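You operate a simulated robot arm through the tools that you are given. There is no shell and no other tool.

The job below is to be done with a simulated robot arm. You get a single attempt, and the scene is never put back.

## Task
Put things in order on the top of the timber table. At the end: the white bottle (marked "WATER") from the top of the timber table stands where the screw box (marked "SCREWS") stood; the grey wedge from the top of the timber table stands where the teal can (marked "W527") stood; the teal can from the top of the timber table stands on top of the brown carton (marked "BOXES"); the screw box from the top of the timber table stands where the grey wedge stood; whatever was shut is shut again. Leave all else as you found it, and nothing knocked over.

Only the result counts: the job must be done as asked and must still hold three seconds after the hand-in. Knocking over, shifting, dropping, spilling or breaking anything else fails it.

## Robot
A 6-joint arm with a two-finger parallel gripper, fixed in place. Base frame: the origin is on the floor under the middle of its stand, x ahead of it, y to its left, z up; the work surface is at about z = 0.8. Lengths are in m, angles in rad, forces in N, time in s.
With the tool pointing down near the work surface it reaches from about 0.24 to 0.64 m from the base axis. Its first joint turns from -1.152 to 1.152 rad. Payload 2.7 kg.
The TCP is the grasp point between the finger pads, 0.023 m short of the fingertips. In the tool frame z runs along the fingers and y along their closing line. Largest opening 0.094 m; finger width 0.038, thickness 0.01; the body of the gripper, 0.054 by 0.096 m, starts 0.039 m behind the TCP.
Orientation is told as [roll, pitch, yaw] about the base's x, y, z axes, in that order, counted from this pose: with the fingers straight down and closing along the base's y, the tool's x points along the base's -x, its y along +y and its z along -z.

## Interface
- The arm moves only by the tool nudge_tool. Its arguments are lists of equal length, an entry for each row: "fingers": the gripper command, from -1 (fully open) to 1 (shut), values between in proportion; "travel": the shift along the base's x, y, z in m, a list of three; "dr": the turn, a rotation vector about the base's x, y, z in rad, a list of three. In form: {"fingers": [fingers, ...], "travel": [[dx, dy, dz], ...], "dr": [[ax, ay, az], ...]}. A call has 1 to 20 rows; each row shifts and turns the commanded pose from where the row before left it. A row lasts 0.2 s, in which the tool goes at most 0.05 m and 0.15 rad; a call with a longer step from one row to the next is refused whole, and so is a gripper value outside its range. A pose out of reach is approached as far as the arm can. The call stops where the force on the tool passes 40 N (or 10 N more than at its start, if that is more) or the arm is blocked; 0.2 s more then pass. Each finger travels about 0.045 m/s and halts on what it meets, pressing with about 35 N; the grip force reading is that of the motor and also rises with nothing between the fingers. The clock runs only during rows and for 0.2 s after the last one: add rows that do not move to give the fingers time. The reply holds the time, the measured pose of the TCP, the force on the tool along the base axes, the opening and the grip force, in the units named above and with some noise, with the torque about the TCP (base axes, N m) and any sound that the robot's microphone picked up.
- Cameras (640 x 400 px; columns grow to the right, rows downward): "scene" is fixed at [0.0747, -0.4308, 1.3998]; the picture's right is [0.78, -0.63, 0.00], its down [-0.39, -0.49, -0.78] and it looks along [0.49, 0.61, -0.63] (base axes); focal length 322 px, centre (320, 200). "wrist" rides on the gripper at [0.086, 0.016, -0.074] in the tool frame; the picture's right is [-0.18, 0.98, 0.00], its down [-0.58, -0.11, -0.81] and it looks along [-0.79, -0.15, 0.59] (tool axes); focal length 243 px, centre (320, 200). There is no depth. A picture from a camera that has moved, and an enlarged one, comes with that camera's place and axes in the base frame and with its lens.
- snapshot(camera): a new picture of that camera. No time passes.
- close_up(camera, box): a new picture of the part [left, top, right, bottom] of that camera's present view, enlarged. No time passes.
- close_job(): hands the job in; it is judged then, once.

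Nothing tells you positions but the pictures and the camera data. Unless the task says otherwise, let go and move clear before handing in.

The tools are called as a command line: name --argument value ..., lists and objects as JSON in quotes. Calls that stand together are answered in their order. nudge_tool: Moves the arm, as the interface text tells. Its arguments: {"type":"object","properties":{"fingers":{"type":"array","items":{"type":"number"}},"travel":{"type":"array","items":{"type":"array","items":{"type":"number"}}},"dr":{"type":"array","items":{"type":"array","items":{"type":"number"}}}},"required":["fingers","travel","dr"]} The other tools are called the same way: snapshot (camera) takes a picture; close_up (camera, box) takes an enlarged picture of a part of a camera's view; close_job () hands the job in.

At the start:

```text
clock: 0.0
position: [0.3794, 0.0019, 1.1056]
ee_rot: [0.001, 0.0, 0.002]
wrist_force: [-0.6, 0.3, -1.0]
moment: [0.0, -0.05, 0.01]
finger_gap: 0.0939
grip_force: 0.1
```

scene: 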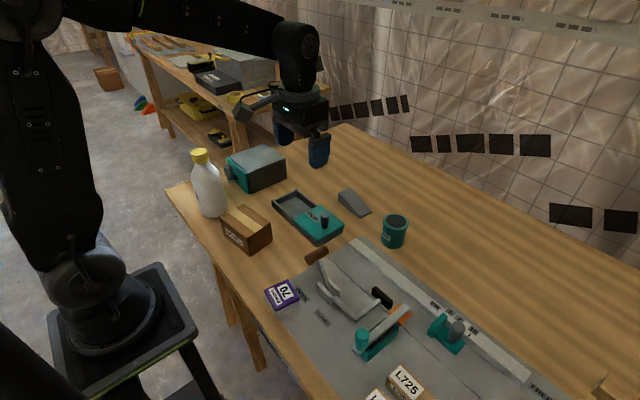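
wrist: 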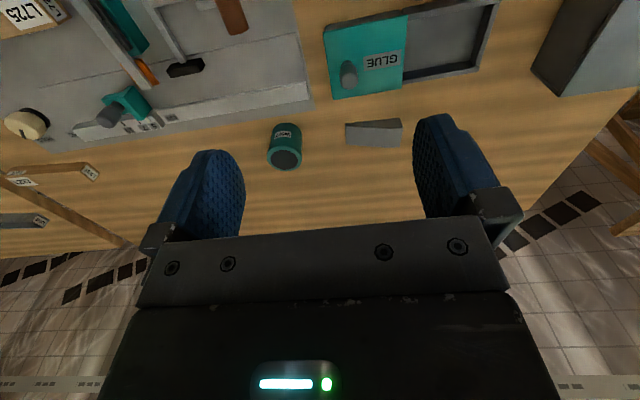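

I see a timber table with a white bottle, a brown carton, a teal tray with a sliding lid (marked GLUE), a grey wedge, a teal can and several tools. I'll look closer to find the screw box and read the labels.

close_up --camera "scene" --box '[160, 120, 420, 282]'

close_up --camera "scene" --box '[240, 230, 512, 400]'

close_up --camera "wrist" --box '[0, 0, 320, 200]'

close_up --camera "wrist" --box '[240, 0, 560, 200]'

close_up --camera "scene" --box '[440, 275, 640, 400]'

```text
2.46 times, centred on (290, 201) of scene
camera zoom: at [0.0747, -0.4308, 1.3998], right [0.78, -0.63, 0.0], down [-0.39, -0.49, -0.78], along [0.49, 0.61, -0.63], focal length 794 px, centre (394, 198)
```

zoom: 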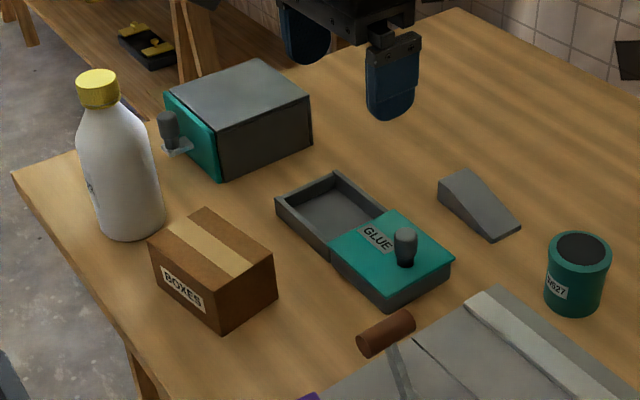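

```text
2.35 times, centred on (376, 315) of scene
camera zoom: at [0.0747, -0.4308, 1.3998], right [0.78, -0.63, 0.0], down [-0.39, -0.49, -0.78], along [0.49, 0.61, -0.63], focal length 759 px, centre (188, -71)
```

zoom: 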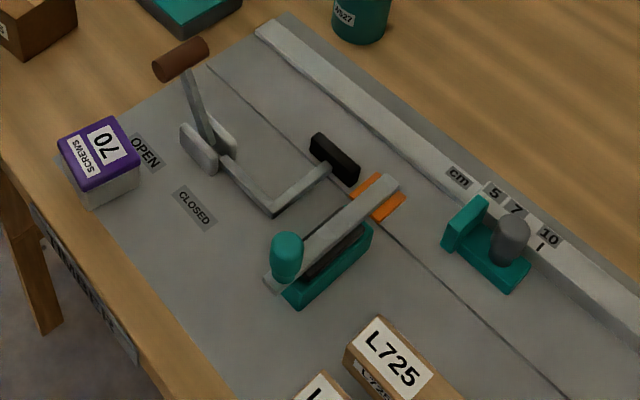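

```text
2.00 times, centred on (160, 100) of wrist
camera zoom: at [0.2942, 0.0177, 1.1801], right [0.18, 0.98, 0.0], down [0.58, -0.11, 0.81], along [0.79, -0.15, -0.59], focal length 485 px, centre (640, 400)
```

zoom: 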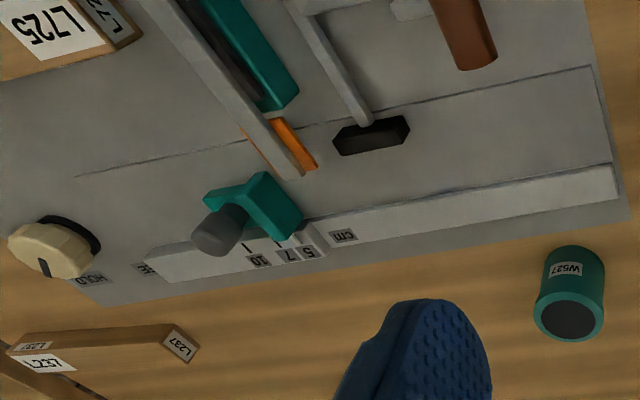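

```text
2.00 times, centred on (400, 100) of wrist
camera zoom: at [0.2942, 0.0177, 1.1801], right [0.18, 0.98, 0.0], down [0.58, -0.11, 0.81], along [0.79, -0.15, -0.59], focal length 485 px, centre (160, 400)
```

zoom: 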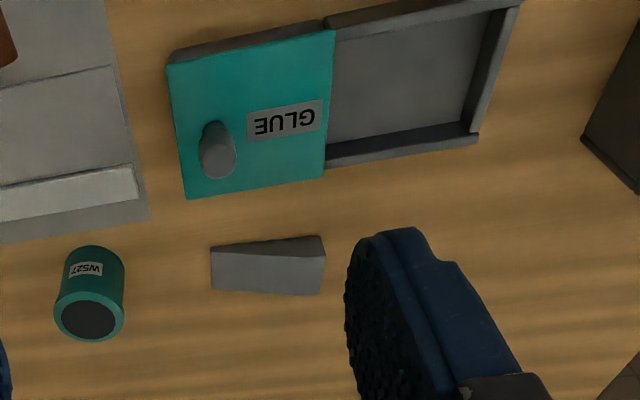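

```text
3.20 times, centred on (540, 338) of scene
camera zoom: at [0.0747, -0.4308, 1.3998], right [0.78, -0.63, 0.0], down [-0.39, -0.49, -0.78], along [0.49, 0.61, -0.63], focal length 1032 px, centre (-384, -240)
```

zoom: 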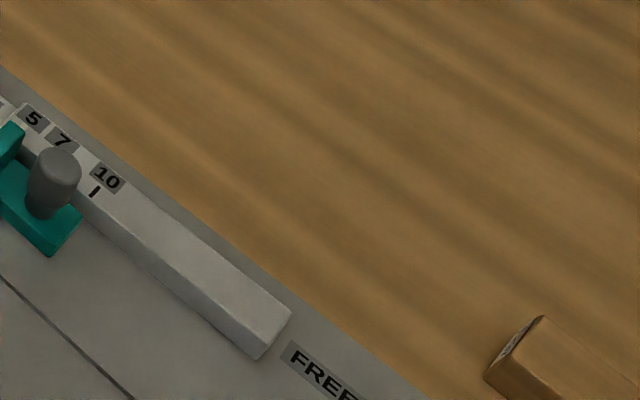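

The screw box is the purple-lidded one at about (0.26, -0.08), close to the base. I estimate the can at (0.58, -0.10), the wedge at (0.60, 0.06), the carton at (0.30, 0.14) and the bottle at (0.28, 0.31). I'll enlarge a few areas before moving.

close_up --camera "scene" --box '[250, 265, 330, 315]'

close_up --camera "scene" --box '[180, 140, 300, 215]'

close_up --camera "scene" --box '[330, 180, 426, 240]'

close_up --camera "scene" --box '[200, 190, 320, 265]'

close_up --camera "scene" --box '[350, 200, 446, 260]'

```text
8.00 times, centred on (290, 290) of scene
camera zoom: at [0.0747, -0.4308, 1.3998], right [0.78, -0.63, 0.0], down [-0.39, -0.49, -0.78], along [0.49, 0.61, -0.63], focal length 2580 px, centre (560, -520)
```

zoom: 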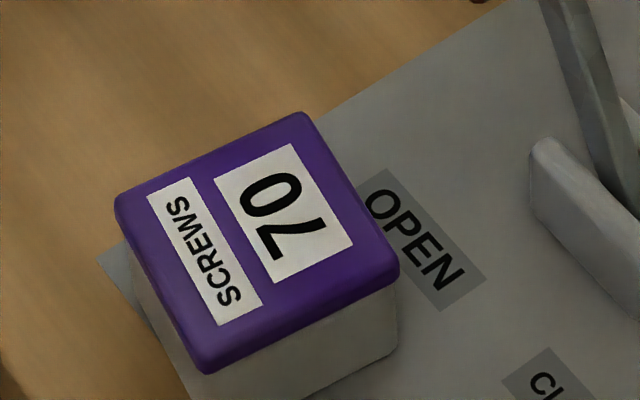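

```text
5.33 times, centred on (240, 178) of scene
camera zoom: at [0.0747, -0.4308, 1.3998], right [0.78, -0.63, 0.0], down [-0.39, -0.49, -0.78], along [0.49, 0.61, -0.63], focal length 1720 px, centre (747, 320)
```

zoom: 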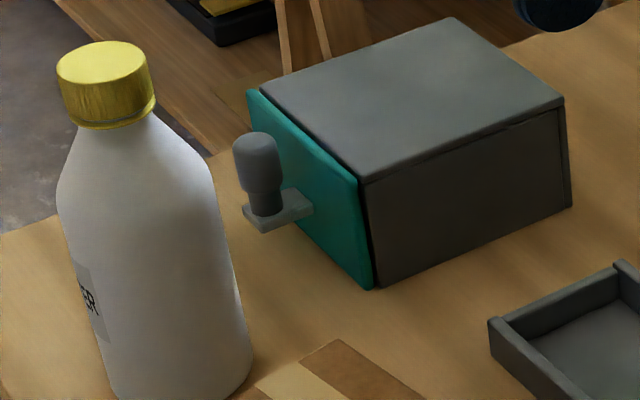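

```text
6.67 times, centred on (378, 210) of scene
camera zoom: at [0.0747, -0.4308, 1.3998], right [0.78, -0.63, 0.0], down [-0.39, -0.49, -0.78], along [0.49, 0.61, -0.63], focal length 2150 px, centre (-67, 133)
```

zoom: 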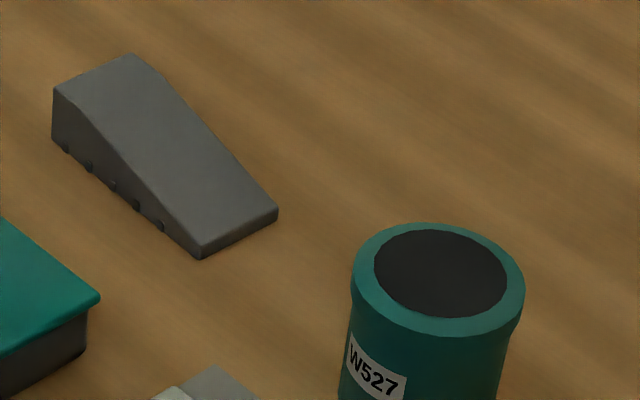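

```text
5.33 times, centred on (260, 228) of scene
camera zoom: at [0.0747, -0.4308, 1.3998], right [0.78, -0.63, 0.0], down [-0.39, -0.49, -0.78], along [0.49, 0.61, -0.63], focal length 1720 px, centre (640, 53)
```

zoom: 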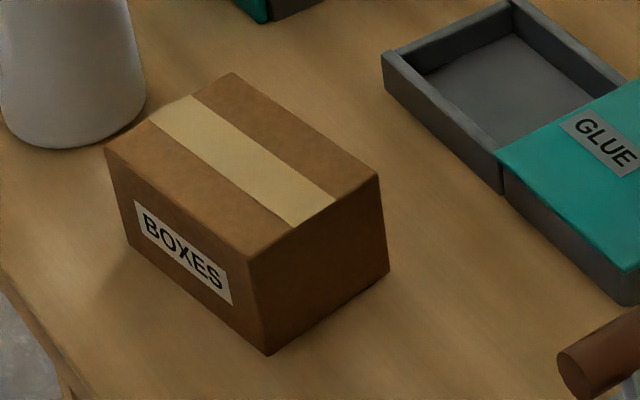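

```text
6.67 times, centred on (398, 230) of scene
camera zoom: at [0.0747, -0.4308, 1.3998], right [0.78, -0.63, 0.0], down [-0.39, -0.49, -0.78], along [0.49, 0.61, -0.63], focal length 2150 px, centre (-200, 0)
```

zoom: 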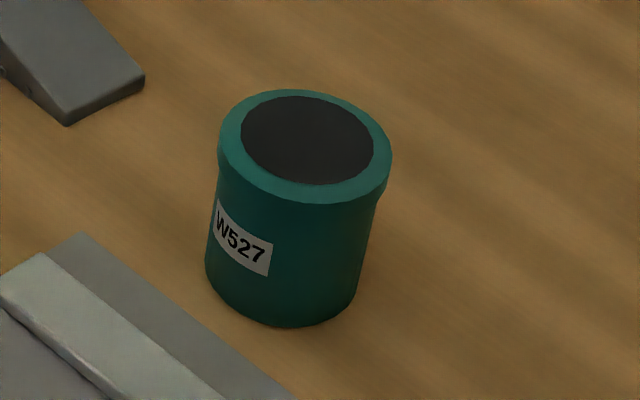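

The screw box sits on a corner of the thin grey fixture plate, turned about -0.14 rad. My order is can onto carton, wedge to the can's spot, screw box to the wedge's spot, then bottle to the screw box's spot. First I'll move above the can and look with the wrist camera.

nudge_tool --fingers '[-1, -1, -1, -1, -1, -1, -1]' --travel '[[0.0338, -0.01665, -0.0176], [0.0338, -0.01665, -0.0176], [0.0338, -0.01665, -0.0176], [0.0338, -0.01665, -0.0176], [0.0338, -0.01665, -0.0176], [0.0338, -0.01665, -0.0176], [0, 0, 0]]' --dr '[[0, 0, 0], [0, 0, 0], [0, 0, 0], [0, 0, 0], [0, 0, 0], [0, 0, 0], [0, 0, 0]]'

snapshot --camera "wrist"

snapshot --camera "scene"

```text
clock: 1.6
position: [0.5825, -0.1019, 0.9991]
ee_rot: [0.0, 0.001, 0.002]
wrist_force: [0.0, 0.4, 0.3]
moment: [0.03, -0.04, 0.03]
finger_gap: 0.0938
grip_force: 0.2
```

```text
taken
camera wrist: at [0.4972, -0.0858, 1.0738], right [0.18, 0.98, 0.0], down [0.58, -0.11, 0.81], along [0.79, -0.15, -0.59], focal length 243 px, centre (320, 200)
```

wrist: 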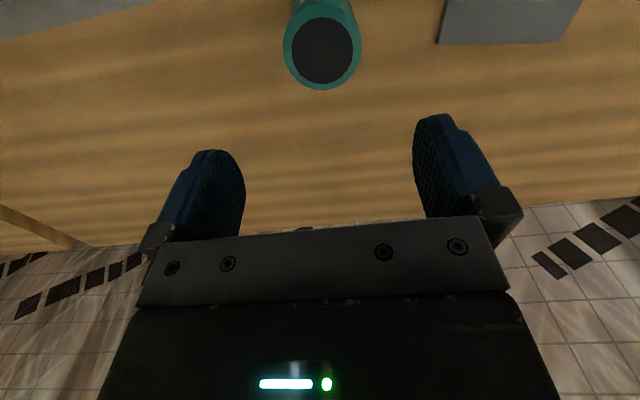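

```text
taken
```

scene: 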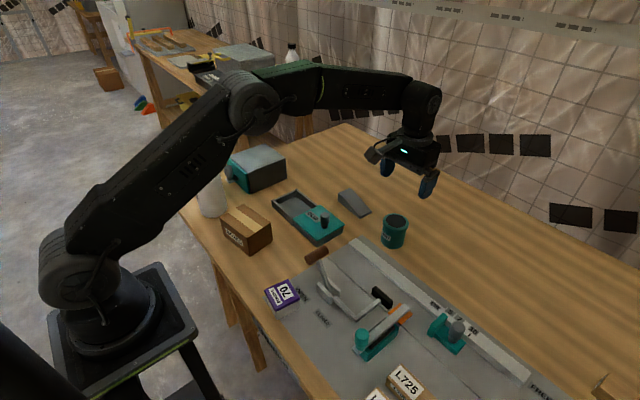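

The can's rim is centred at about (0.580, -0.099). I'll take a still reading to gauge pose noise before descending.

nudge_tool --fingers '[-1]' --travel '[[0, 0, 0]]' --dr '[[0, 0, 0]]'

close_up --camera "scene" --box '[340, 120, 468, 200]'

close_up --camera "wrist" --box '[160, 0, 480, 200]'

```text
clock: 2.0
position: [0.5832, -0.102, 0.9991]
ee_rot: [0.0, 0.001, 0.003]
wrist_force: [0.2, -0.7, -0.2]
moment: [0.01, 0.02, 0.0]
finger_gap: 0.0939
grip_force: 0.0
```

```text
5.00 times, centred on (404, 160) of scene
camera zoom: at [0.0747, -0.4308, 1.3998], right [0.78, -0.63, 0.0], down [-0.39, -0.49, -0.78], along [0.49, 0.61, -0.63], focal length 1612 px, centre (-100, 400)
```

zoom: 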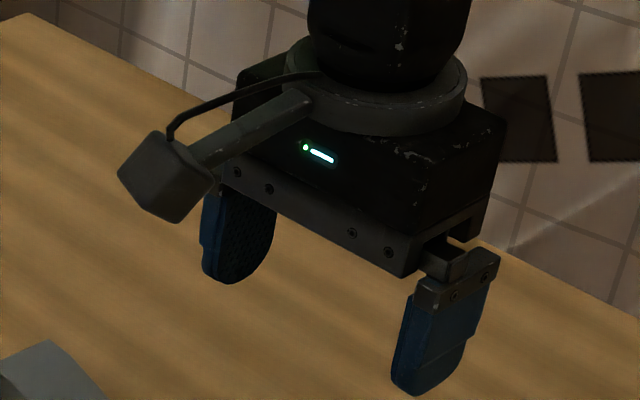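

```text
2.00 times, centred on (320, 100) of wrist
camera zoom: at [0.4971, -0.0856, 1.0739], right [0.18, 0.98, 0.0], down [0.58, -0.11, 0.81], along [0.79, -0.15, -0.59], focal length 485 px, centre (320, 400)
```

zoom: 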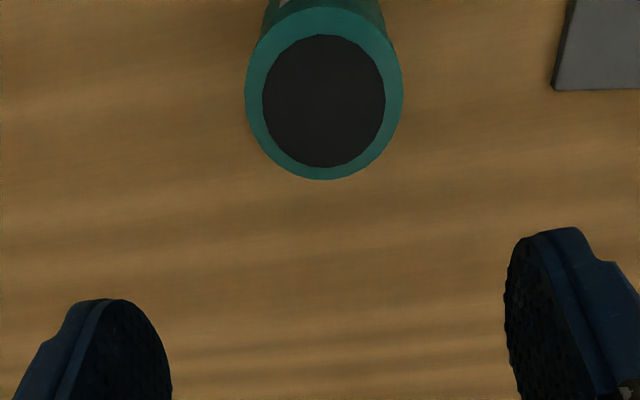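

Readings are steady, so I trust the measured pose. Next I correct by a few millimetres, lower over the can to z ≈ 0.842 and close.

nudge_tool --fingers '[-1, -1, -1, -1, -1, -1]' --travel '[[-0.002, 0.0035, -0.03], [0, 0, -0.04], [0, 0, -0.04], [0, 0, -0.03], [0, 0, -0.017], [0, 0, 0]]' --dr '[[0, 0, 0], [0, 0, 0], [0, 0, 0], [0, 0, 0], [0, 0, 0], [0, 0, 0]]'

snapshot --camera "wrist"

close_up --camera "scene" --box '[340, 180, 468, 260]'

```text
clock: 3.4
position: [0.5818, -0.0961, 0.8406]
ee_rot: [0.001, 0.0, 0.002]
wrist_force: [-0.3, 0.1, -0.9]
moment: [-0.01, 0.02, -0.02]
finger_gap: 0.0939
grip_force: 0.1
```

```text
taken
camera wrist: at [0.4962, -0.0797, 0.9167], right [0.18, 0.98, 0.0], down [0.58, -0.11, 0.81], along [0.79, -0.15, -0.59], focal length 243 px, centre (320, 200)
```

wrist: 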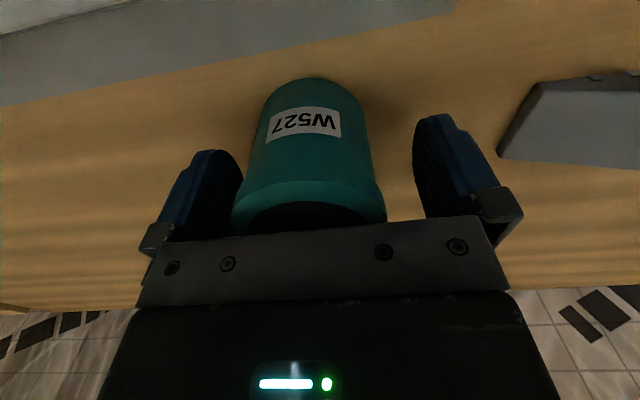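

```text
5.00 times, centred on (404, 220) of scene
camera zoom: at [0.0747, -0.4308, 1.3998], right [0.78, -0.63, 0.0], down [-0.39, -0.49, -0.78], along [0.49, 0.61, -0.63], focal length 1612 px, centre (-100, 100)
```

zoom: 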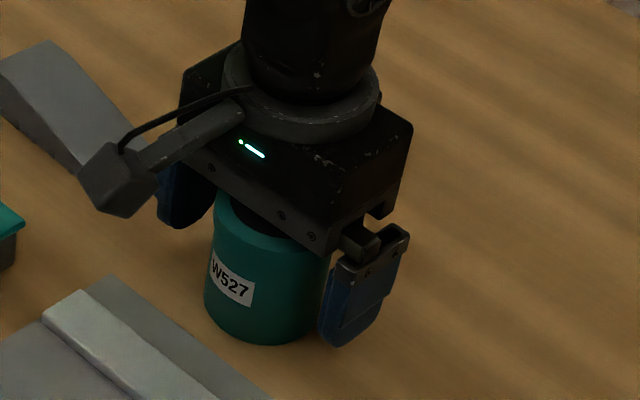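

The can sits about 4 mm toward -y relative to the gripper centre. I'll shift slightly, then close on it.

nudge_tool --fingers '[-1, -1, 0.2, 1, 1, 1, 1]' --travel '[[0, -0.0035, 0], [0, 0, 0], [0, 0, 0], [0, 0, 0], [0, 0, 0], [0, 0, 0], [0, 0, 0]]' --dr '[[0, 0, 0], [0, 0, 0], [0, 0, 0], [0, 0, 0], [0, 0, 0], [0, 0, 0], [0, 0, 0]]'

snapshot --camera "wrist"

```text
clock: 5.0
position: [0.5829, -0.0986, 0.8428]
ee_rot: [-0.001, 0.0, 0.001]
wrist_force: [-0.1, -0.9, 0.4]
moment: [0.02, 0.03, 0.0]
finger_gap: 0.061
grip_force: 35.0
```

```text
taken
camera wrist: at [0.496, -0.0831, 0.9172], right [0.18, 0.98, 0.0], down [0.58, -0.11, 0.81], along [0.79, -0.15, -0.59], focal length 243 px, centre (320, 200)
```

wrist: 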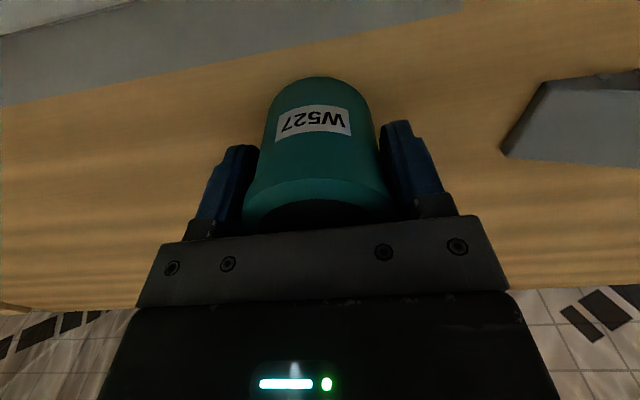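

The can is gripped at a 61 mm opening with 35 N. I'll lift it a little and check that it comes up straight.

nudge_tool --fingers '[1, 1, 1, 1]' --travel '[[0, 0, 0.015], [0, 0, 0.02], [0, 0, 0.03], [0, 0, 0]]' --dr '[[0, 0, 0], [0, 0, 0], [0, 0, 0], [0, 0, 0]]'

snapshot --camera "wrist"

close_up --camera "scene" --box '[340, 180, 468, 260]'

```text
clock: 6.0
position: [0.5806, -0.0976, 0.9066]
ee_rot: [-0.001, 0.0, -0.001]
wrist_force: [-0.6, 0.0, -2.5]
moment: [-0.03, 0.01, 0.03]
finger_gap: 0.0607
grip_force: 34.8
```

```text
taken
camera wrist: at [0.4949, -0.0821, 0.9825], right [0.18, 0.98, 0.0], down [0.58, -0.11, 0.81], along [0.79, -0.15, -0.59], focal length 243 px, centre (320, 200)
```

wrist: 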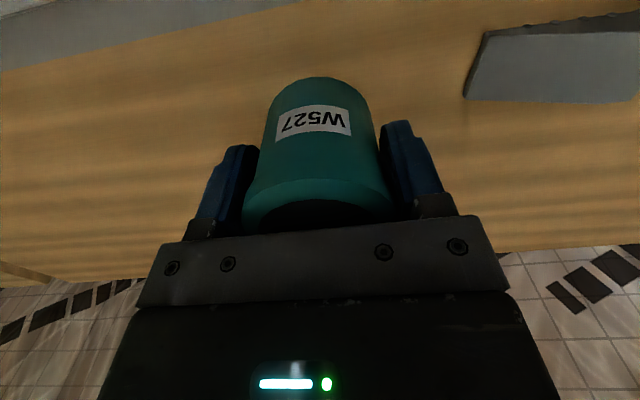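

```text
5.00 times, centred on (404, 220) of scene
camera zoom: at [0.0747, -0.4308, 1.3998], right [0.78, -0.63, 0.0], down [-0.39, -0.49, -0.78], along [0.49, 0.61, -0.63], focal length 1612 px, centre (-100, 100)
```

zoom: 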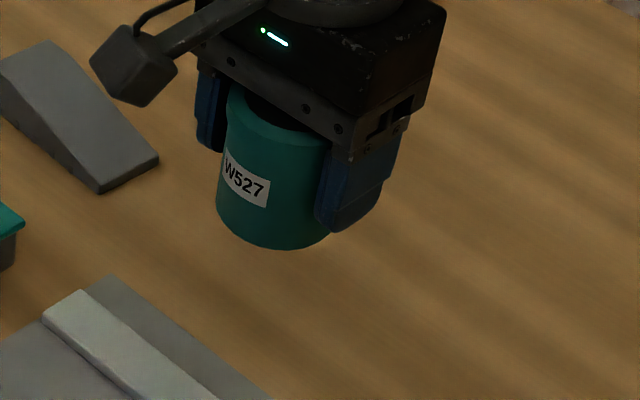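

The can hangs straight and weighs about 0.25 kg. The carton top is centred at about (0.301, 0.145) at z ≈ 0.860, so I'll raise the can and carry it there gently.

nudge_tool --fingers '[1, 1, 1, 1, 1, 1, 1, 1, 1, 1, 1, 1, 1, 1, 1, 1, 1, 1]' --travel '[[0, 0, 0.03], [0, 0, 0.04], [0, 0, 0.04], [0, 0, 0.04], [-0.02332, 0.02022, 0], [-0.02332, 0.02022, 0], [-0.02332, 0.02022, 0], [-0.02332, 0.02022, 0], [-0.02332, 0.02022, 0], [-0.02332, 0.02022, 0], [-0.02332, 0.02022, 0], [-0.02332, 0.02022, 0], [-0.02332, 0.02022, 0], [-0.02332, 0.02022, 0], [-0.02332, 0.02022, 0], [-0.02332, 0.02022, 0], [0, 0, 0], [0, 0, 0]]' --dr '[[0, 0, 0], [0, 0, 0], [0, 0, 0], [0, 0, 0], [0, 0, 0], [0, 0, 0], [0, 0, 0], [0, 0, 0], [0, 0, 0], [0, 0, 0], [0, 0, 0], [0, 0, 0], [0, 0, 0], [0, 0, 0], [0, 0, 0], [0, 0, 0], [0, 0, 0], [0, 0, 0]]'

snapshot --camera "wrist"

snapshot --camera "scene"

```text
clock: 9.8
position: [0.3018, 0.1429, 1.0591]
ee_rot: [0.0, 0.0, 0.003]
wrist_force: [1.0, -0.1, -1.4]
moment: [0.02, 0.01, 0.01]
finger_gap: 0.0609
grip_force: 34.9
```

```text
taken
camera wrist: at [0.216, 0.1592, 1.1344], right [0.18, 0.98, 0.0], down [0.58, -0.11, 0.81], along [0.79, -0.15, -0.59], focal length 243 px, centre (320, 200)
```

wrist: 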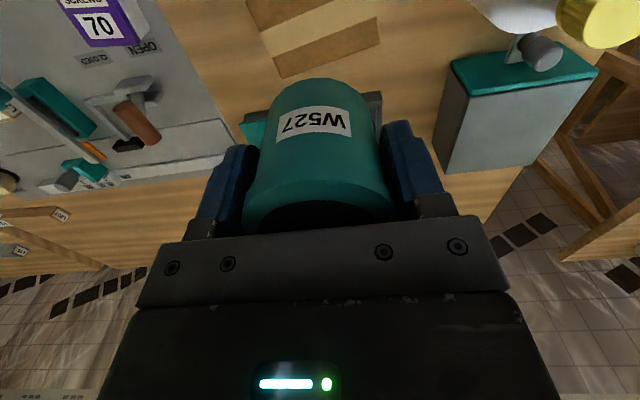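

```text
taken
```

scene: 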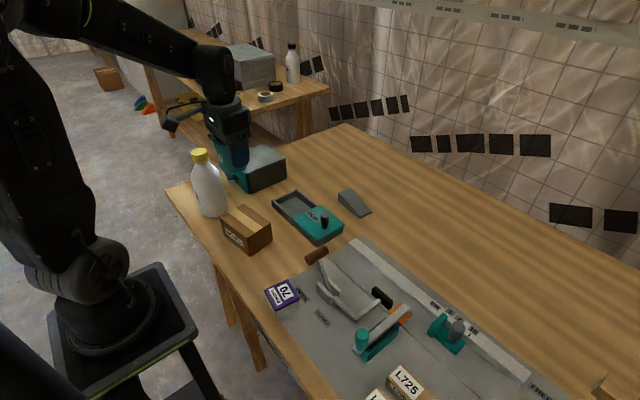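

The can is above the carton. I'll enlarge the wrist view to check the alignment before lowering.

close_up --camera "wrist" --box '[200, 0, 440, 150]'

close_up --camera "wrist" --box '[0, 0, 240, 150]'

close_up --camera "scene" --box '[160, 100, 320, 260]'

close_up --camera "wrist" --box '[420, 0, 640, 138]'

```text
2.67 times, centred on (320, 75) of wrist
camera zoom: at [0.216, 0.1592, 1.1344], right [0.18, 0.98, 0.0], down [0.58, -0.11, 0.81], along [0.79, -0.15, -0.59], focal length 647 px, centre (320, 533)
```

zoom: 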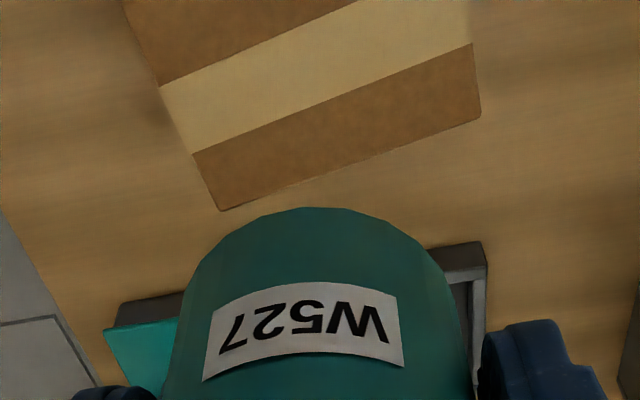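

```text
2.67 times, centred on (120, 75) of wrist
camera zoom: at [0.216, 0.1592, 1.1344], right [0.18, 0.98, 0.0], down [0.58, -0.11, 0.81], along [0.79, -0.15, -0.59], focal length 647 px, centre (853, 533)
```

zoom: 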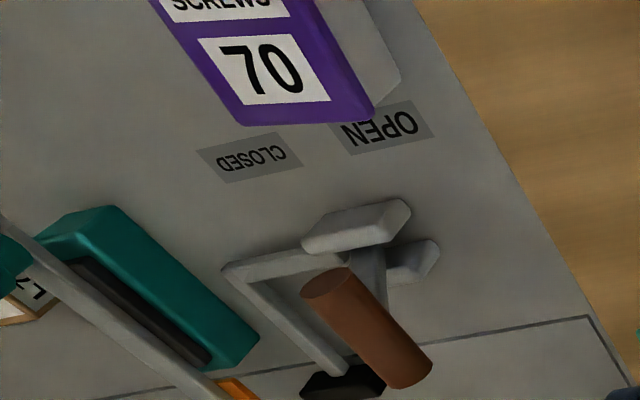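

```text
2.50 times, centred on (240, 180) of scene
camera zoom: at [0.0747, -0.4308, 1.3998], right [0.78, -0.63, 0.0], down [-0.39, -0.49, -0.78], along [0.49, 0.61, -0.63], focal length 806 px, centre (520, 250)
```

zoom: 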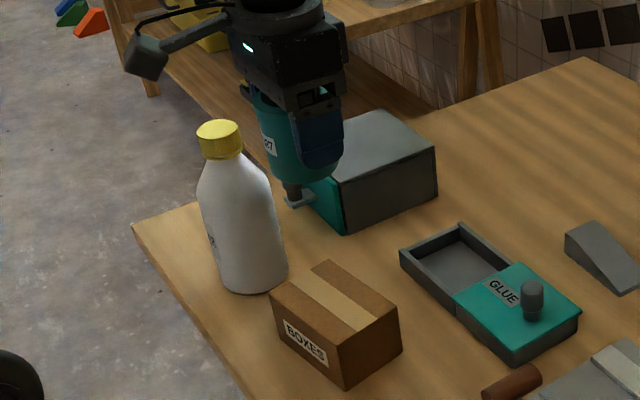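

```text
2.90 times, centred on (530, 69) of wrist
camera zoom: at [0.216, 0.1592, 1.1344], right [0.18, 0.98, 0.0], down [0.58, -0.11, 0.81], along [0.79, -0.15, -0.59], focal length 703 px, centre (-289, 580)
```

zoom: 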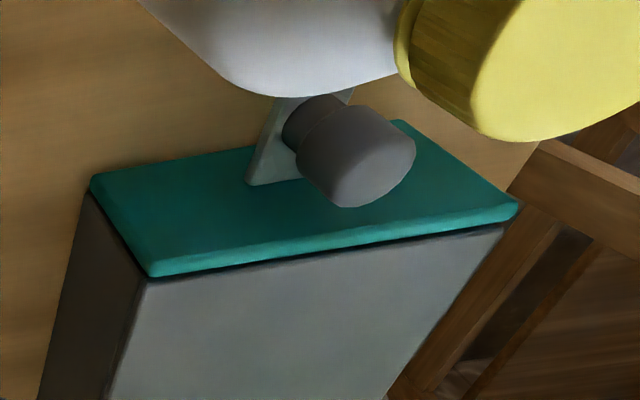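

The alignment agrees from both cameras, with the carton centre at about (0.302, 0.143). I'll lower the can to just above the carton top.

nudge_tool --fingers '[1, 1, 1, 1, 1, 1]' --travel '[[-0.0005, 0.0005, -0.04], [0, 0, -0.04], [0, 0, -0.04], [0, 0, -0.022], [0, 0, -0.007], [0, 0, 0]]' --dr '[[0, 0, 0], [0, 0, 0], [0, 0, 0], [0, 0, 0], [0, 0, 0], [0, 0, 0]]'

snapshot --camera "wrist"

close_up --camera "scene" --box '[190, 170, 318, 250]'

```text
clock: 11.2
position: [0.3008, 0.1446, 0.9086]
ee_rot: [0.001, 0.0, 0.004]
wrist_force: [0.3, 0.0, -0.9]
moment: [0.0, 0.0, 0.02]
finger_gap: 0.061
grip_force: 35.2
```

```text
taken
camera wrist: at [0.2144, 0.16, 0.9831], right [0.18, 0.98, 0.0], down [0.58, -0.11, 0.81], along [0.79, -0.15, -0.59], focal length 243 px, centre (320, 200)
```

wrist: 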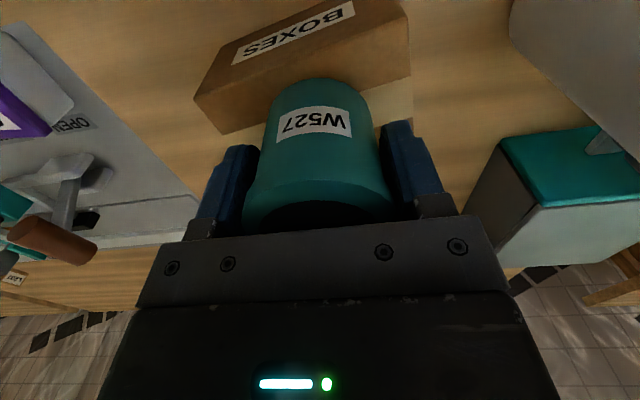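

```text
5.00 times, centred on (254, 210) of scene
camera zoom: at [0.0747, -0.4308, 1.3998], right [0.78, -0.63, 0.0], down [-0.39, -0.49, -0.78], along [0.49, 0.61, -0.63], focal length 1612 px, centre (650, 150)
```

zoom: 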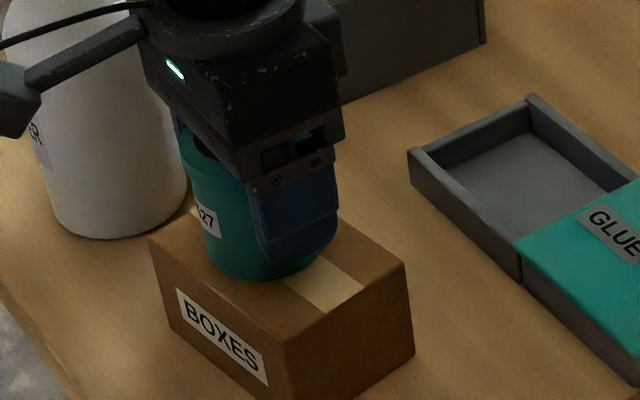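

The can is hovering just above the carton. I'll zoom in to check how well it is centred across the carton's narrow width.

close_up --camera "scene" --box '[214, 196, 278, 236]'

close_up --camera "wrist" --box '[180, 0, 436, 160]'

```text
10.00 times, centred on (246, 216) of scene
camera zoom: at [0.0747, -0.4308, 1.3998], right [0.78, -0.63, 0.0], down [-0.39, -0.49, -0.78], along [0.49, 0.61, -0.63], focal length 3225 px, centre (1060, 40)
```

zoom: 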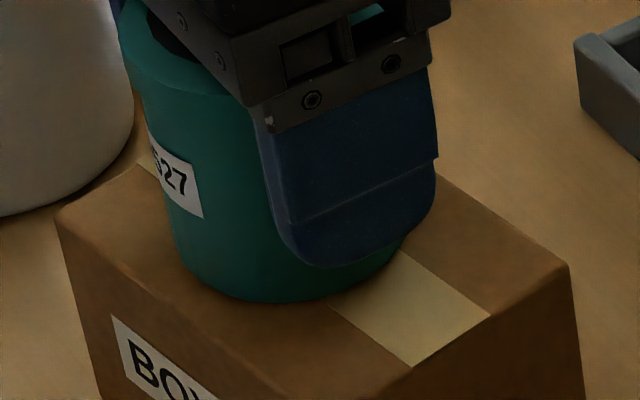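

```text
2.50 times, centred on (308, 80) of wrist
camera zoom: at [0.2144, 0.16, 0.9831], right [0.18, 0.98, 0.0], down [0.58, -0.11, 0.81], along [0.79, -0.15, -0.59], focal length 606 px, centre (350, 500)
```

zoom: 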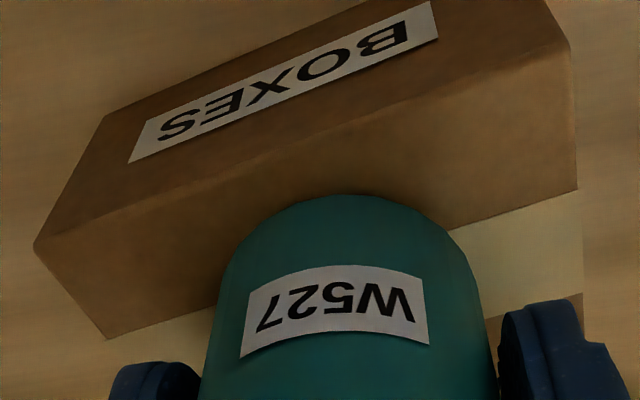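

The can is centred within about 3 mm on the carton. I'll lower it in small steps until the force reading shows contact.

nudge_tool --fingers '[1, 1, 1]' --travel '[[0, -0.001, -0.003], [0, 0, -0.002], [0, 0, 0]]' --dr '[[0, 0, 0], [0, 0, 0], [0, 0, 0]]'

close_up --camera "scene" --box '[214, 196, 278, 236]'

```text
clock: 12.0
position: [0.3021, 0.1438, 0.905]
ee_rot: [0.003, -0.004, 0.002]
wrist_force: [-1.3, 2.0, 34.9]
moment: [-0.01, -0.18, 0.21]
finger_gap: 0.0609
grip_force: 35.2
```

```text
10.00 times, centred on (246, 216) of scene
camera zoom: at [0.0743, -0.4309, 1.3998], right [0.78, -0.63, 0.0], down [-0.39, -0.49, -0.78], along [0.49, 0.61, -0.63], focal length 3225 px, centre (1060, 40)
```

zoom: 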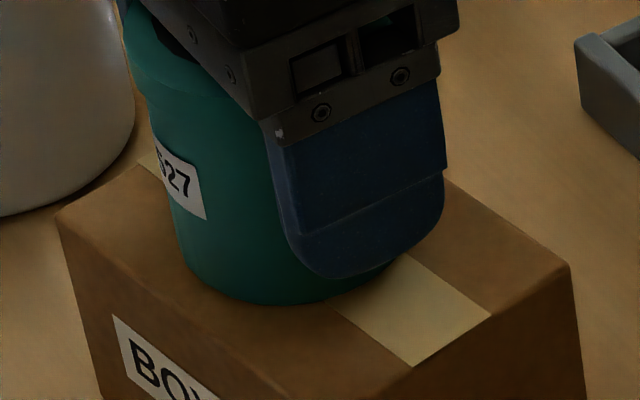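

Contact is firm at about 35 N. I'll back off slightly to relieve the pressure before opening.

nudge_tool --fingers '[1, 1]' --travel '[[0, 0, 0.0015], [0, 0, 0]]' --dr '[[0, 0, 0], [0, 0, 0]]'

```text
clock: 12.6
position: [0.3001, 0.1423, 0.9037]
ee_rot: [-0.002, 0.002, -0.001]
wrist_force: [3.7, 1.2, 9.0]
moment: [0.17, -0.4, 0.03]
finger_gap: 0.0608
grip_force: 34.7
```

Only about 9 N remains. Now I'll open the fingers gradually and rise straight up.

nudge_tool --fingers '[-0.4, -0.5, -0.7, -0.7]' --travel '[[0, 0, 0], [0, 0, 0], [0, 0, 0], [0, 0, 0]]' --dr '[[0, 0, 0], [0, 0, 0], [0, 0, 0], [0, 0, 0]]'

snapshot --camera "wrist"

close_up --camera "scene" --box '[190, 170, 318, 250]'

```text
clock: 13.6
position: [0.2999, 0.1427, 0.9045]
ee_rot: [0.001, -0.001, 0.001]
wrist_force: [-0.5, 0.4, -0.3]
moment: [0.03, -0.03, 0.01]
finger_gap: 0.08
grip_force: 0.0
```

```text
taken
camera wrist: at [0.2145, 0.1589, 0.9799], right [0.18, 0.98, 0.0], down [0.58, -0.11, 0.81], along [0.79, -0.15, -0.59], focal length 243 px, centre (320, 200)
```

wrist: 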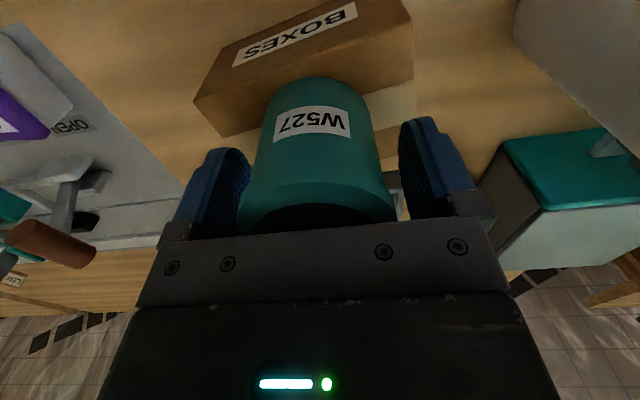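

```text
5.00 times, centred on (254, 210) of scene
camera zoom: at [0.0747, -0.4308, 1.3998], right [0.78, -0.63, 0.0], down [-0.39, -0.49, -0.78], along [0.49, 0.61, -0.63], focal length 1612 px, centre (650, 150)
```

zoom: 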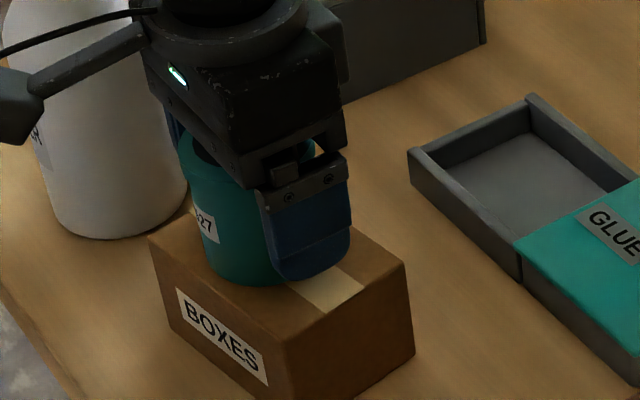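

The can is released and standing on the carton. I'll rise clear straight up and check.

nudge_tool --fingers '[-1, -1, -1, -1, -1, -1]' --travel '[[0, 0, 0.015], [0, 0, 0.03], [0, 0, 0.04], [0, 0, 0.04], [0, 0, 0.04], [0, 0, 0]]' --dr '[[0, 0, 0], [0, 0, 0], [0, 0, 0], [0, 0, 0], [0, 0, 0], [0, 0, 0]]'

snapshot --camera "wrist"

close_up --camera "scene" --box '[190, 160, 318, 240]'

```text
clock: 15.0
position: [0.3009, 0.1444, 1.0725]
ee_rot: [0.001, -0.001, 0.001]
wrist_force: [-0.1, 0.3, -0.2]
moment: [-0.03, 0.01, 0.0]
finger_gap: 0.0939
grip_force: 0.0
```

```text
taken
camera wrist: at [0.2154, 0.1597, 1.1471], right [0.18, 0.98, 0.0], down [0.58, -0.11, 0.81], along [0.79, -0.15, -0.59], focal length 243 px, centre (320, 200)
```

wrist: 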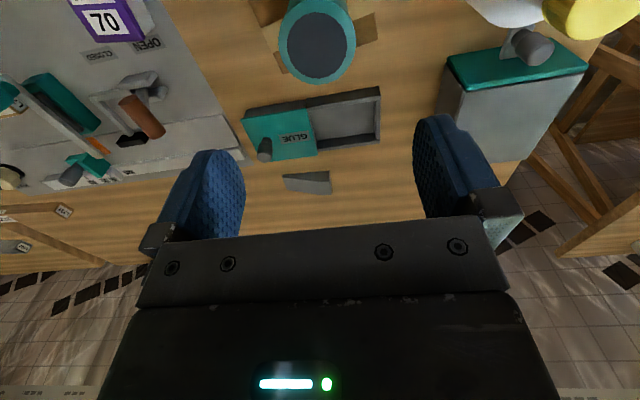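

```text
5.00 times, centred on (254, 200) of scene
camera zoom: at [0.0746, -0.4308, 1.3998], right [0.78, -0.63, 0.0], down [-0.39, -0.49, -0.78], along [0.49, 0.61, -0.63], focal length 1612 px, centre (650, 200)
```

zoom: 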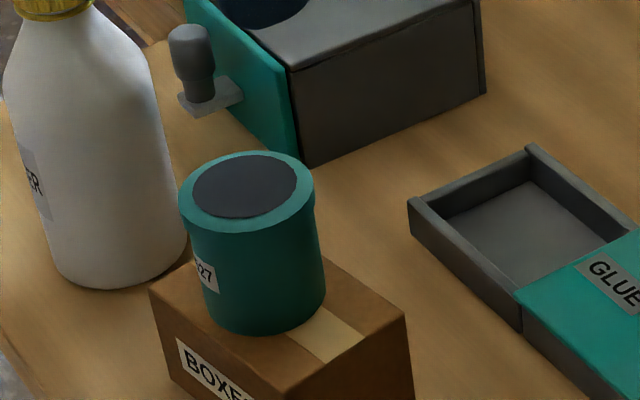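

The can stands upright on the carton. Next is the wedge, whose long axis runs roughly along y, so I turn the gripper about 87° and move above it at roughly (0.603, 0.063).

nudge_tool --fingers '[-1, -1, -1, -1, -1, -1, -1, -1, -1, -1, -1, -1]' --travel '[[0.02745, -0.0074, -0.0066], [0.02745, -0.0074, -0.0066], [0.02745, -0.0074, -0.0066], [0.02745, -0.0074, -0.0066], [0.02745, -0.0074, -0.0066], [0.02745, -0.0074, -0.0066], [0.02745, -0.0074, -0.0066], [0.02745, -0.0074, -0.0066], [0.02745, -0.0074, -0.0066], [0.02745, -0.0074, -0.0066], [0.02745, -0.0074, -0.0066], [0, 0, 0]]' --dr '[[0, 0, 0.1382], [0, 0, 0.1382], [0, 0, 0.1382], [0, 0, 0.1382], [0, 0, 0.1382], [0, 0, 0.1382], [0, 0, 0.1382], [0, 0, 0.1382], [0, 0, 0.1382], [0, 0, 0.1382], [0, 0, 0.1382], [0, 0, 0]]'

snapshot --camera "wrist"

snapshot --camera "scene"

```text
clock: 17.6
position: [0.6032, 0.0615, 0.9966]
ee_rot: [0.002, 0.001, 1.524]
wrist_force: [0.5, -0.1, -0.5]
moment: [-0.02, -0.02, 0.03]
finger_gap: 0.0941
grip_force: 0.1
```

```text
taken
camera wrist: at [0.5831, -0.0234, 1.0722], right [-0.97, 0.23, 0.0], down [0.14, 0.58, 0.81], along [0.19, 0.78, -0.59], focal length 243 px, centre (320, 200)
```

wrist: 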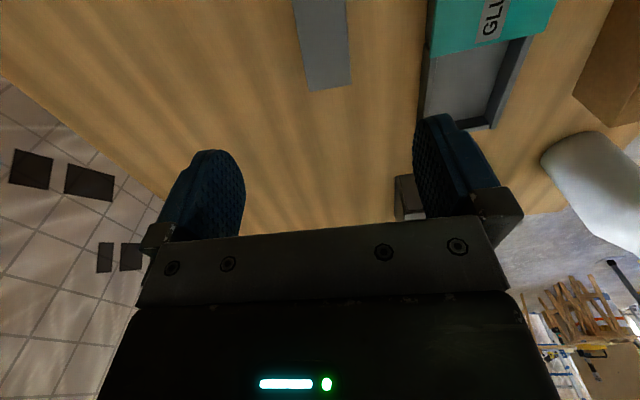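

```text
taken
```

scene: 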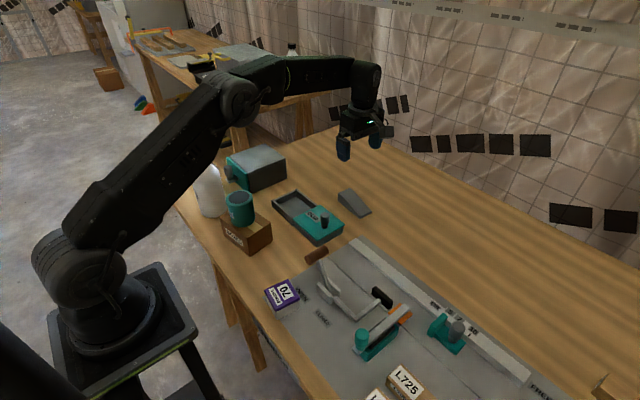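

The wedge's long axis leans slightly, about 0.06 rad, and its centre is at about (0.602, 0.064). I'll align over the thicker part and descend to near the table.

nudge_tool --fingers '[-1, -1, -1, -1, -1, -1, -1]' --travel '[[-0.001, 0.0085, -0.02], [0, 0, -0.04], [0, 0, -0.04], [0, 0, -0.04], [0, 0, -0.02], [0, 0, -0.0066], [0, 0, 0]]' --dr '[[0, 0, -0.015], [0, 0, 0], [0, 0, 0], [0, 0, 0], [0, 0, 0], [0, 0, 0], [0, 0, 0]]'

snapshot --camera "wrist"

close_up --camera "scene" --box '[290, 150, 418, 230]'

```text
clock: 19.2
position: [0.6012, 0.0695, 0.8295]
ee_rot: [0.001, -0.001, 1.505]
wrist_force: [-0.1, -1.0, -0.2]
moment: [-0.03, -0.02, -0.01]
finger_gap: 0.094
grip_force: 0.1
```

```text
taken
camera wrist: at [0.5802, -0.015, 0.9051], right [-0.97, 0.25, 0.0], down [0.15, 0.57, 0.81], along [0.2, 0.78, -0.59], focal length 243 px, centre (320, 200)
```

wrist: 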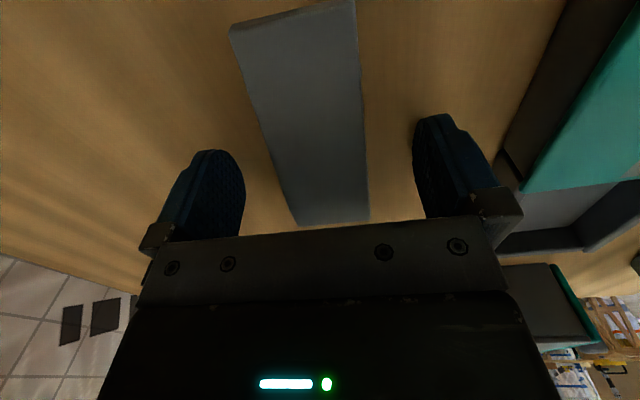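

```text
5.00 times, centred on (354, 190) of scene
camera zoom: at [0.0747, -0.4308, 1.3998], right [0.78, -0.63, 0.0], down [-0.39, -0.49, -0.78], along [0.49, 0.61, -0.63], focal length 1612 px, centre (150, 250)
```

zoom: 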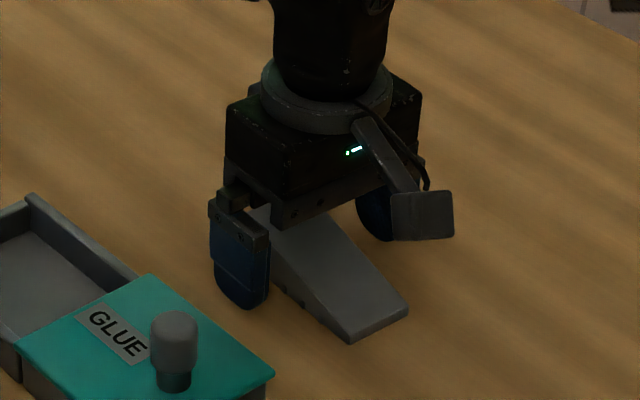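

The wedge lies squarely between the fingers. I'll lower 3 mm more and close.

nudge_tool --fingers '[-1, -1, 0.0, 0.6, 1, 1, 1, 1]' --travel '[[0, 0, -0.003], [0, 0, 0], [0, 0, 0], [0, 0, 0], [0, 0, 0], [0, 0, 0], [0, 0, 0], [0, 0, 0]]' --dr '[[0, 0, 0], [0, 0, 0], [0, 0, 0], [0, 0, 0], [0, 0, 0], [0, 0, 0], [0, 0, 0], [0, 0, 0]]'

snapshot --camera "wrist"

close_up --camera "scene" --box '[290, 150, 418, 230]'

```text
clock: 21.0
position: [0.6015, 0.07, 0.828]
ee_rot: [0.0, -0.001, 1.506]
wrist_force: [0.2, 0.4, 0.1]
moment: [0.0, 0.01, 0.03]
finger_gap: 0.044
grip_force: 35.0
```

```text
taken
camera wrist: at [0.58, -0.0145, 0.903], right [-0.97, 0.25, 0.0], down [0.15, 0.57, 0.81], along [0.2, 0.78, -0.59], focal length 243 px, centre (320, 200)
```

wrist: 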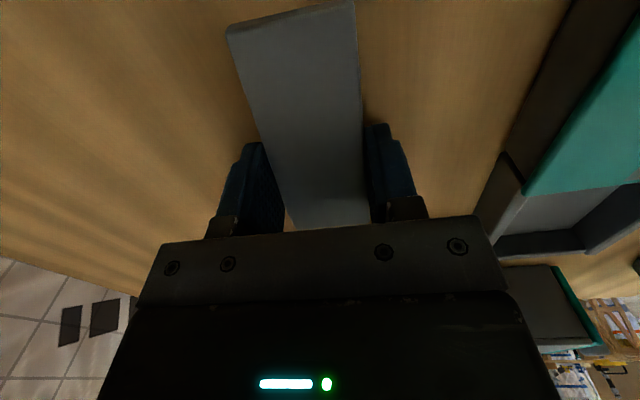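

```text
5.00 times, centred on (354, 190) of scene
camera zoom: at [0.0747, -0.4308, 1.3998], right [0.78, -0.63, 0.0], down [-0.39, -0.49, -0.78], along [0.49, 0.61, -0.63], focal length 1612 px, centre (150, 250)
```

zoom: 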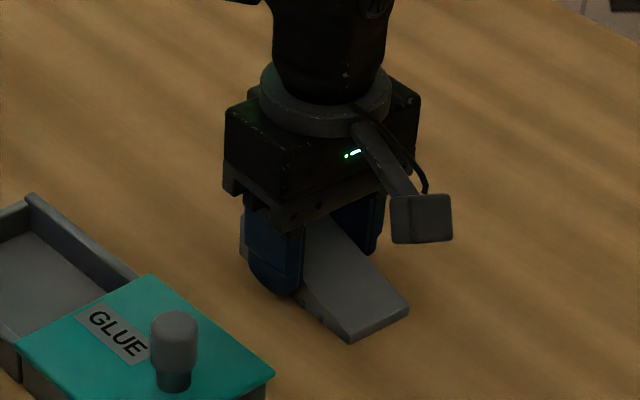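

The wedge is gripped at a 44 mm opening. I'll lift it slightly to check the hold.

nudge_tool --fingers '[1, 1, 1, 1]' --travel '[[0, 0, 0.01], [0, 0, 0.02], [0, 0, 0.03], [0, 0, 0]]' --dr '[[0, 0, 0], [0, 0, 0], [0, 0, 0], [0, 0, 0]]'

snapshot --camera "wrist"

close_up --camera "scene" --box '[290, 150, 418, 230]'

```text
clock: 22.0
position: [0.5999, 0.0707, 0.8866]
ee_rot: [0.0, 0.0, 1.508]
wrist_force: [0.2, -0.3, -0.5]
moment: [0.04, -0.02, 0.0]
finger_gap: 0.044
grip_force: 35.0
```

```text
taken
camera wrist: at [0.5792, -0.0146, 0.9625], right [-0.97, 0.25, 0.0], down [0.15, 0.57, 0.81], along [0.2, 0.78, -0.59], focal length 243 px, centre (320, 200)
```

wrist: 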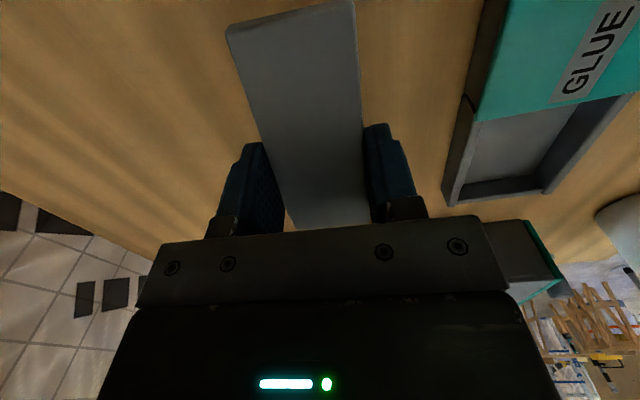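

```text
5.00 times, centred on (354, 190) of scene
camera zoom: at [0.0747, -0.4308, 1.3998], right [0.78, -0.63, 0.0], down [-0.39, -0.49, -0.78], along [0.49, 0.61, -0.63], focal length 1612 px, centre (150, 250)
```

zoom: 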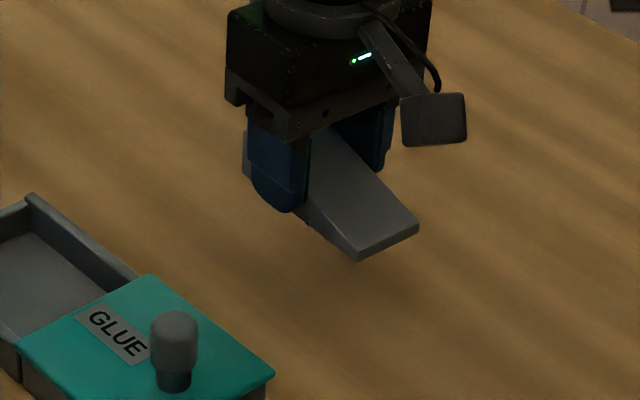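

The wedge is held level. I'll carry it to the can's old spot, aiming its centre at about (0.583, -0.0985), and lower to just above the table.

nudge_tool --fingers '[1, 1, 1, 1, 1, 1, 1, 1, 1, 1]' --travel '[[-0.0025, -0.0272, 0.01], [-0.0025, -0.0272, 0], [-0.0025, -0.0272, 0], [-0.0025, -0.0272, 0], [-0.0025, -0.0272, 0], [-0.0025, -0.0272, 0], [0, 0, 0], [0, 0, -0.03], [0, 0, -0.02], [0, 0, 0]]' --dr '[[0, 0, 0], [0, 0, 0], [0, 0, 0], [0, 0, 0], [0, 0, 0], [0, 0, 0], [0, 0, 0], [0, 0, 0], [0, 0, 0], [0, 0, 0]]'

snapshot --camera "wrist"

close_up --camera "scene" --box '[330, 180, 474, 270]'

```text
clock: 24.2
position: [0.5864, -0.0921, 0.8481]
ee_rot: [-0.001, -0.002, 1.506]
wrist_force: [0.2, 0.7, -1.0]
moment: [0.02, -0.03, -0.01]
finger_gap: 0.0444
grip_force: 34.8
```

```text
taken
camera wrist: at [0.5656, -0.1772, 0.9229], right [-0.97, 0.25, 0.0], down [0.15, 0.57, 0.81], along [0.2, 0.78, -0.59], focal length 243 px, centre (320, 200)
```

wrist: 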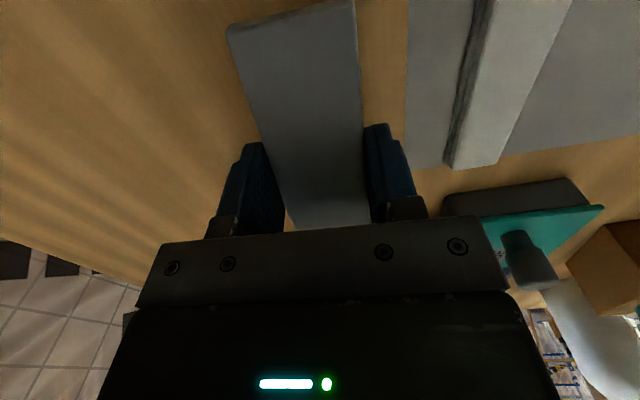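

```text
4.44 times, centred on (402, 225) of scene
camera zoom: at [0.0747, -0.4308, 1.3998], right [0.78, -0.63, 0.0], down [-0.39, -0.49, -0.78], along [0.49, 0.61, -0.63], focal length 1433 px, centre (-44, 89)
```

zoom: 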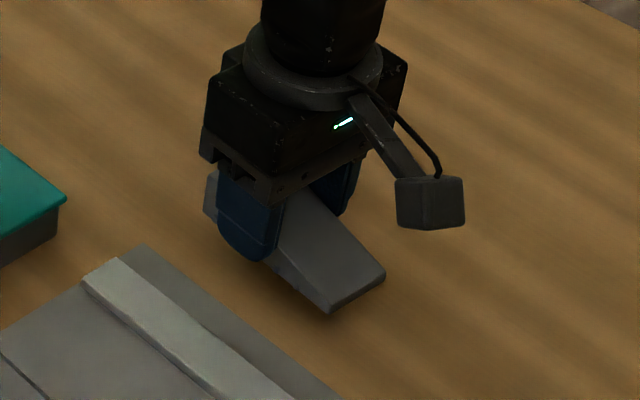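

There is clearance between the near finger and the plate edge at x ≈ 0.536. I'll lower the last stretch in small steps.

nudge_tool --fingers '[1, 1, 1, 1]' --travel '[[-0.001, 0, -0.012], [0, 0, -0.005], [0, 0, -0.002], [0, 0, 0]]' --dr '[[0, 0, 0], [0, 0, 0], [0, 0, 0], [0, 0, 0]]'

```text
clock: 25.2
position: [0.5859, -0.0912, 0.8298]
ee_rot: [-0.001, 0.0, 1.506]
wrist_force: [0.1, 0.6, -0.9]
moment: [0.01, -0.01, 0.01]
finger_gap: 0.0441
grip_force: 34.8
```

nudge_tool --fingers '[1, 1]' --travel '[[0, 0, -0.0015], [0, 0, 0]]' --dr '[[0, 0, 0], [0, 0, 0]]'

```text
clock: 25.8
position: [0.5859, -0.0924, 0.8276]
ee_rot: [-0.002, -0.001, 1.507]
wrist_force: [-1.7, 1.4, 6.5]
moment: [-0.01, 0.11, -0.02]
finger_gap: 0.0441
grip_force: 34.9
```

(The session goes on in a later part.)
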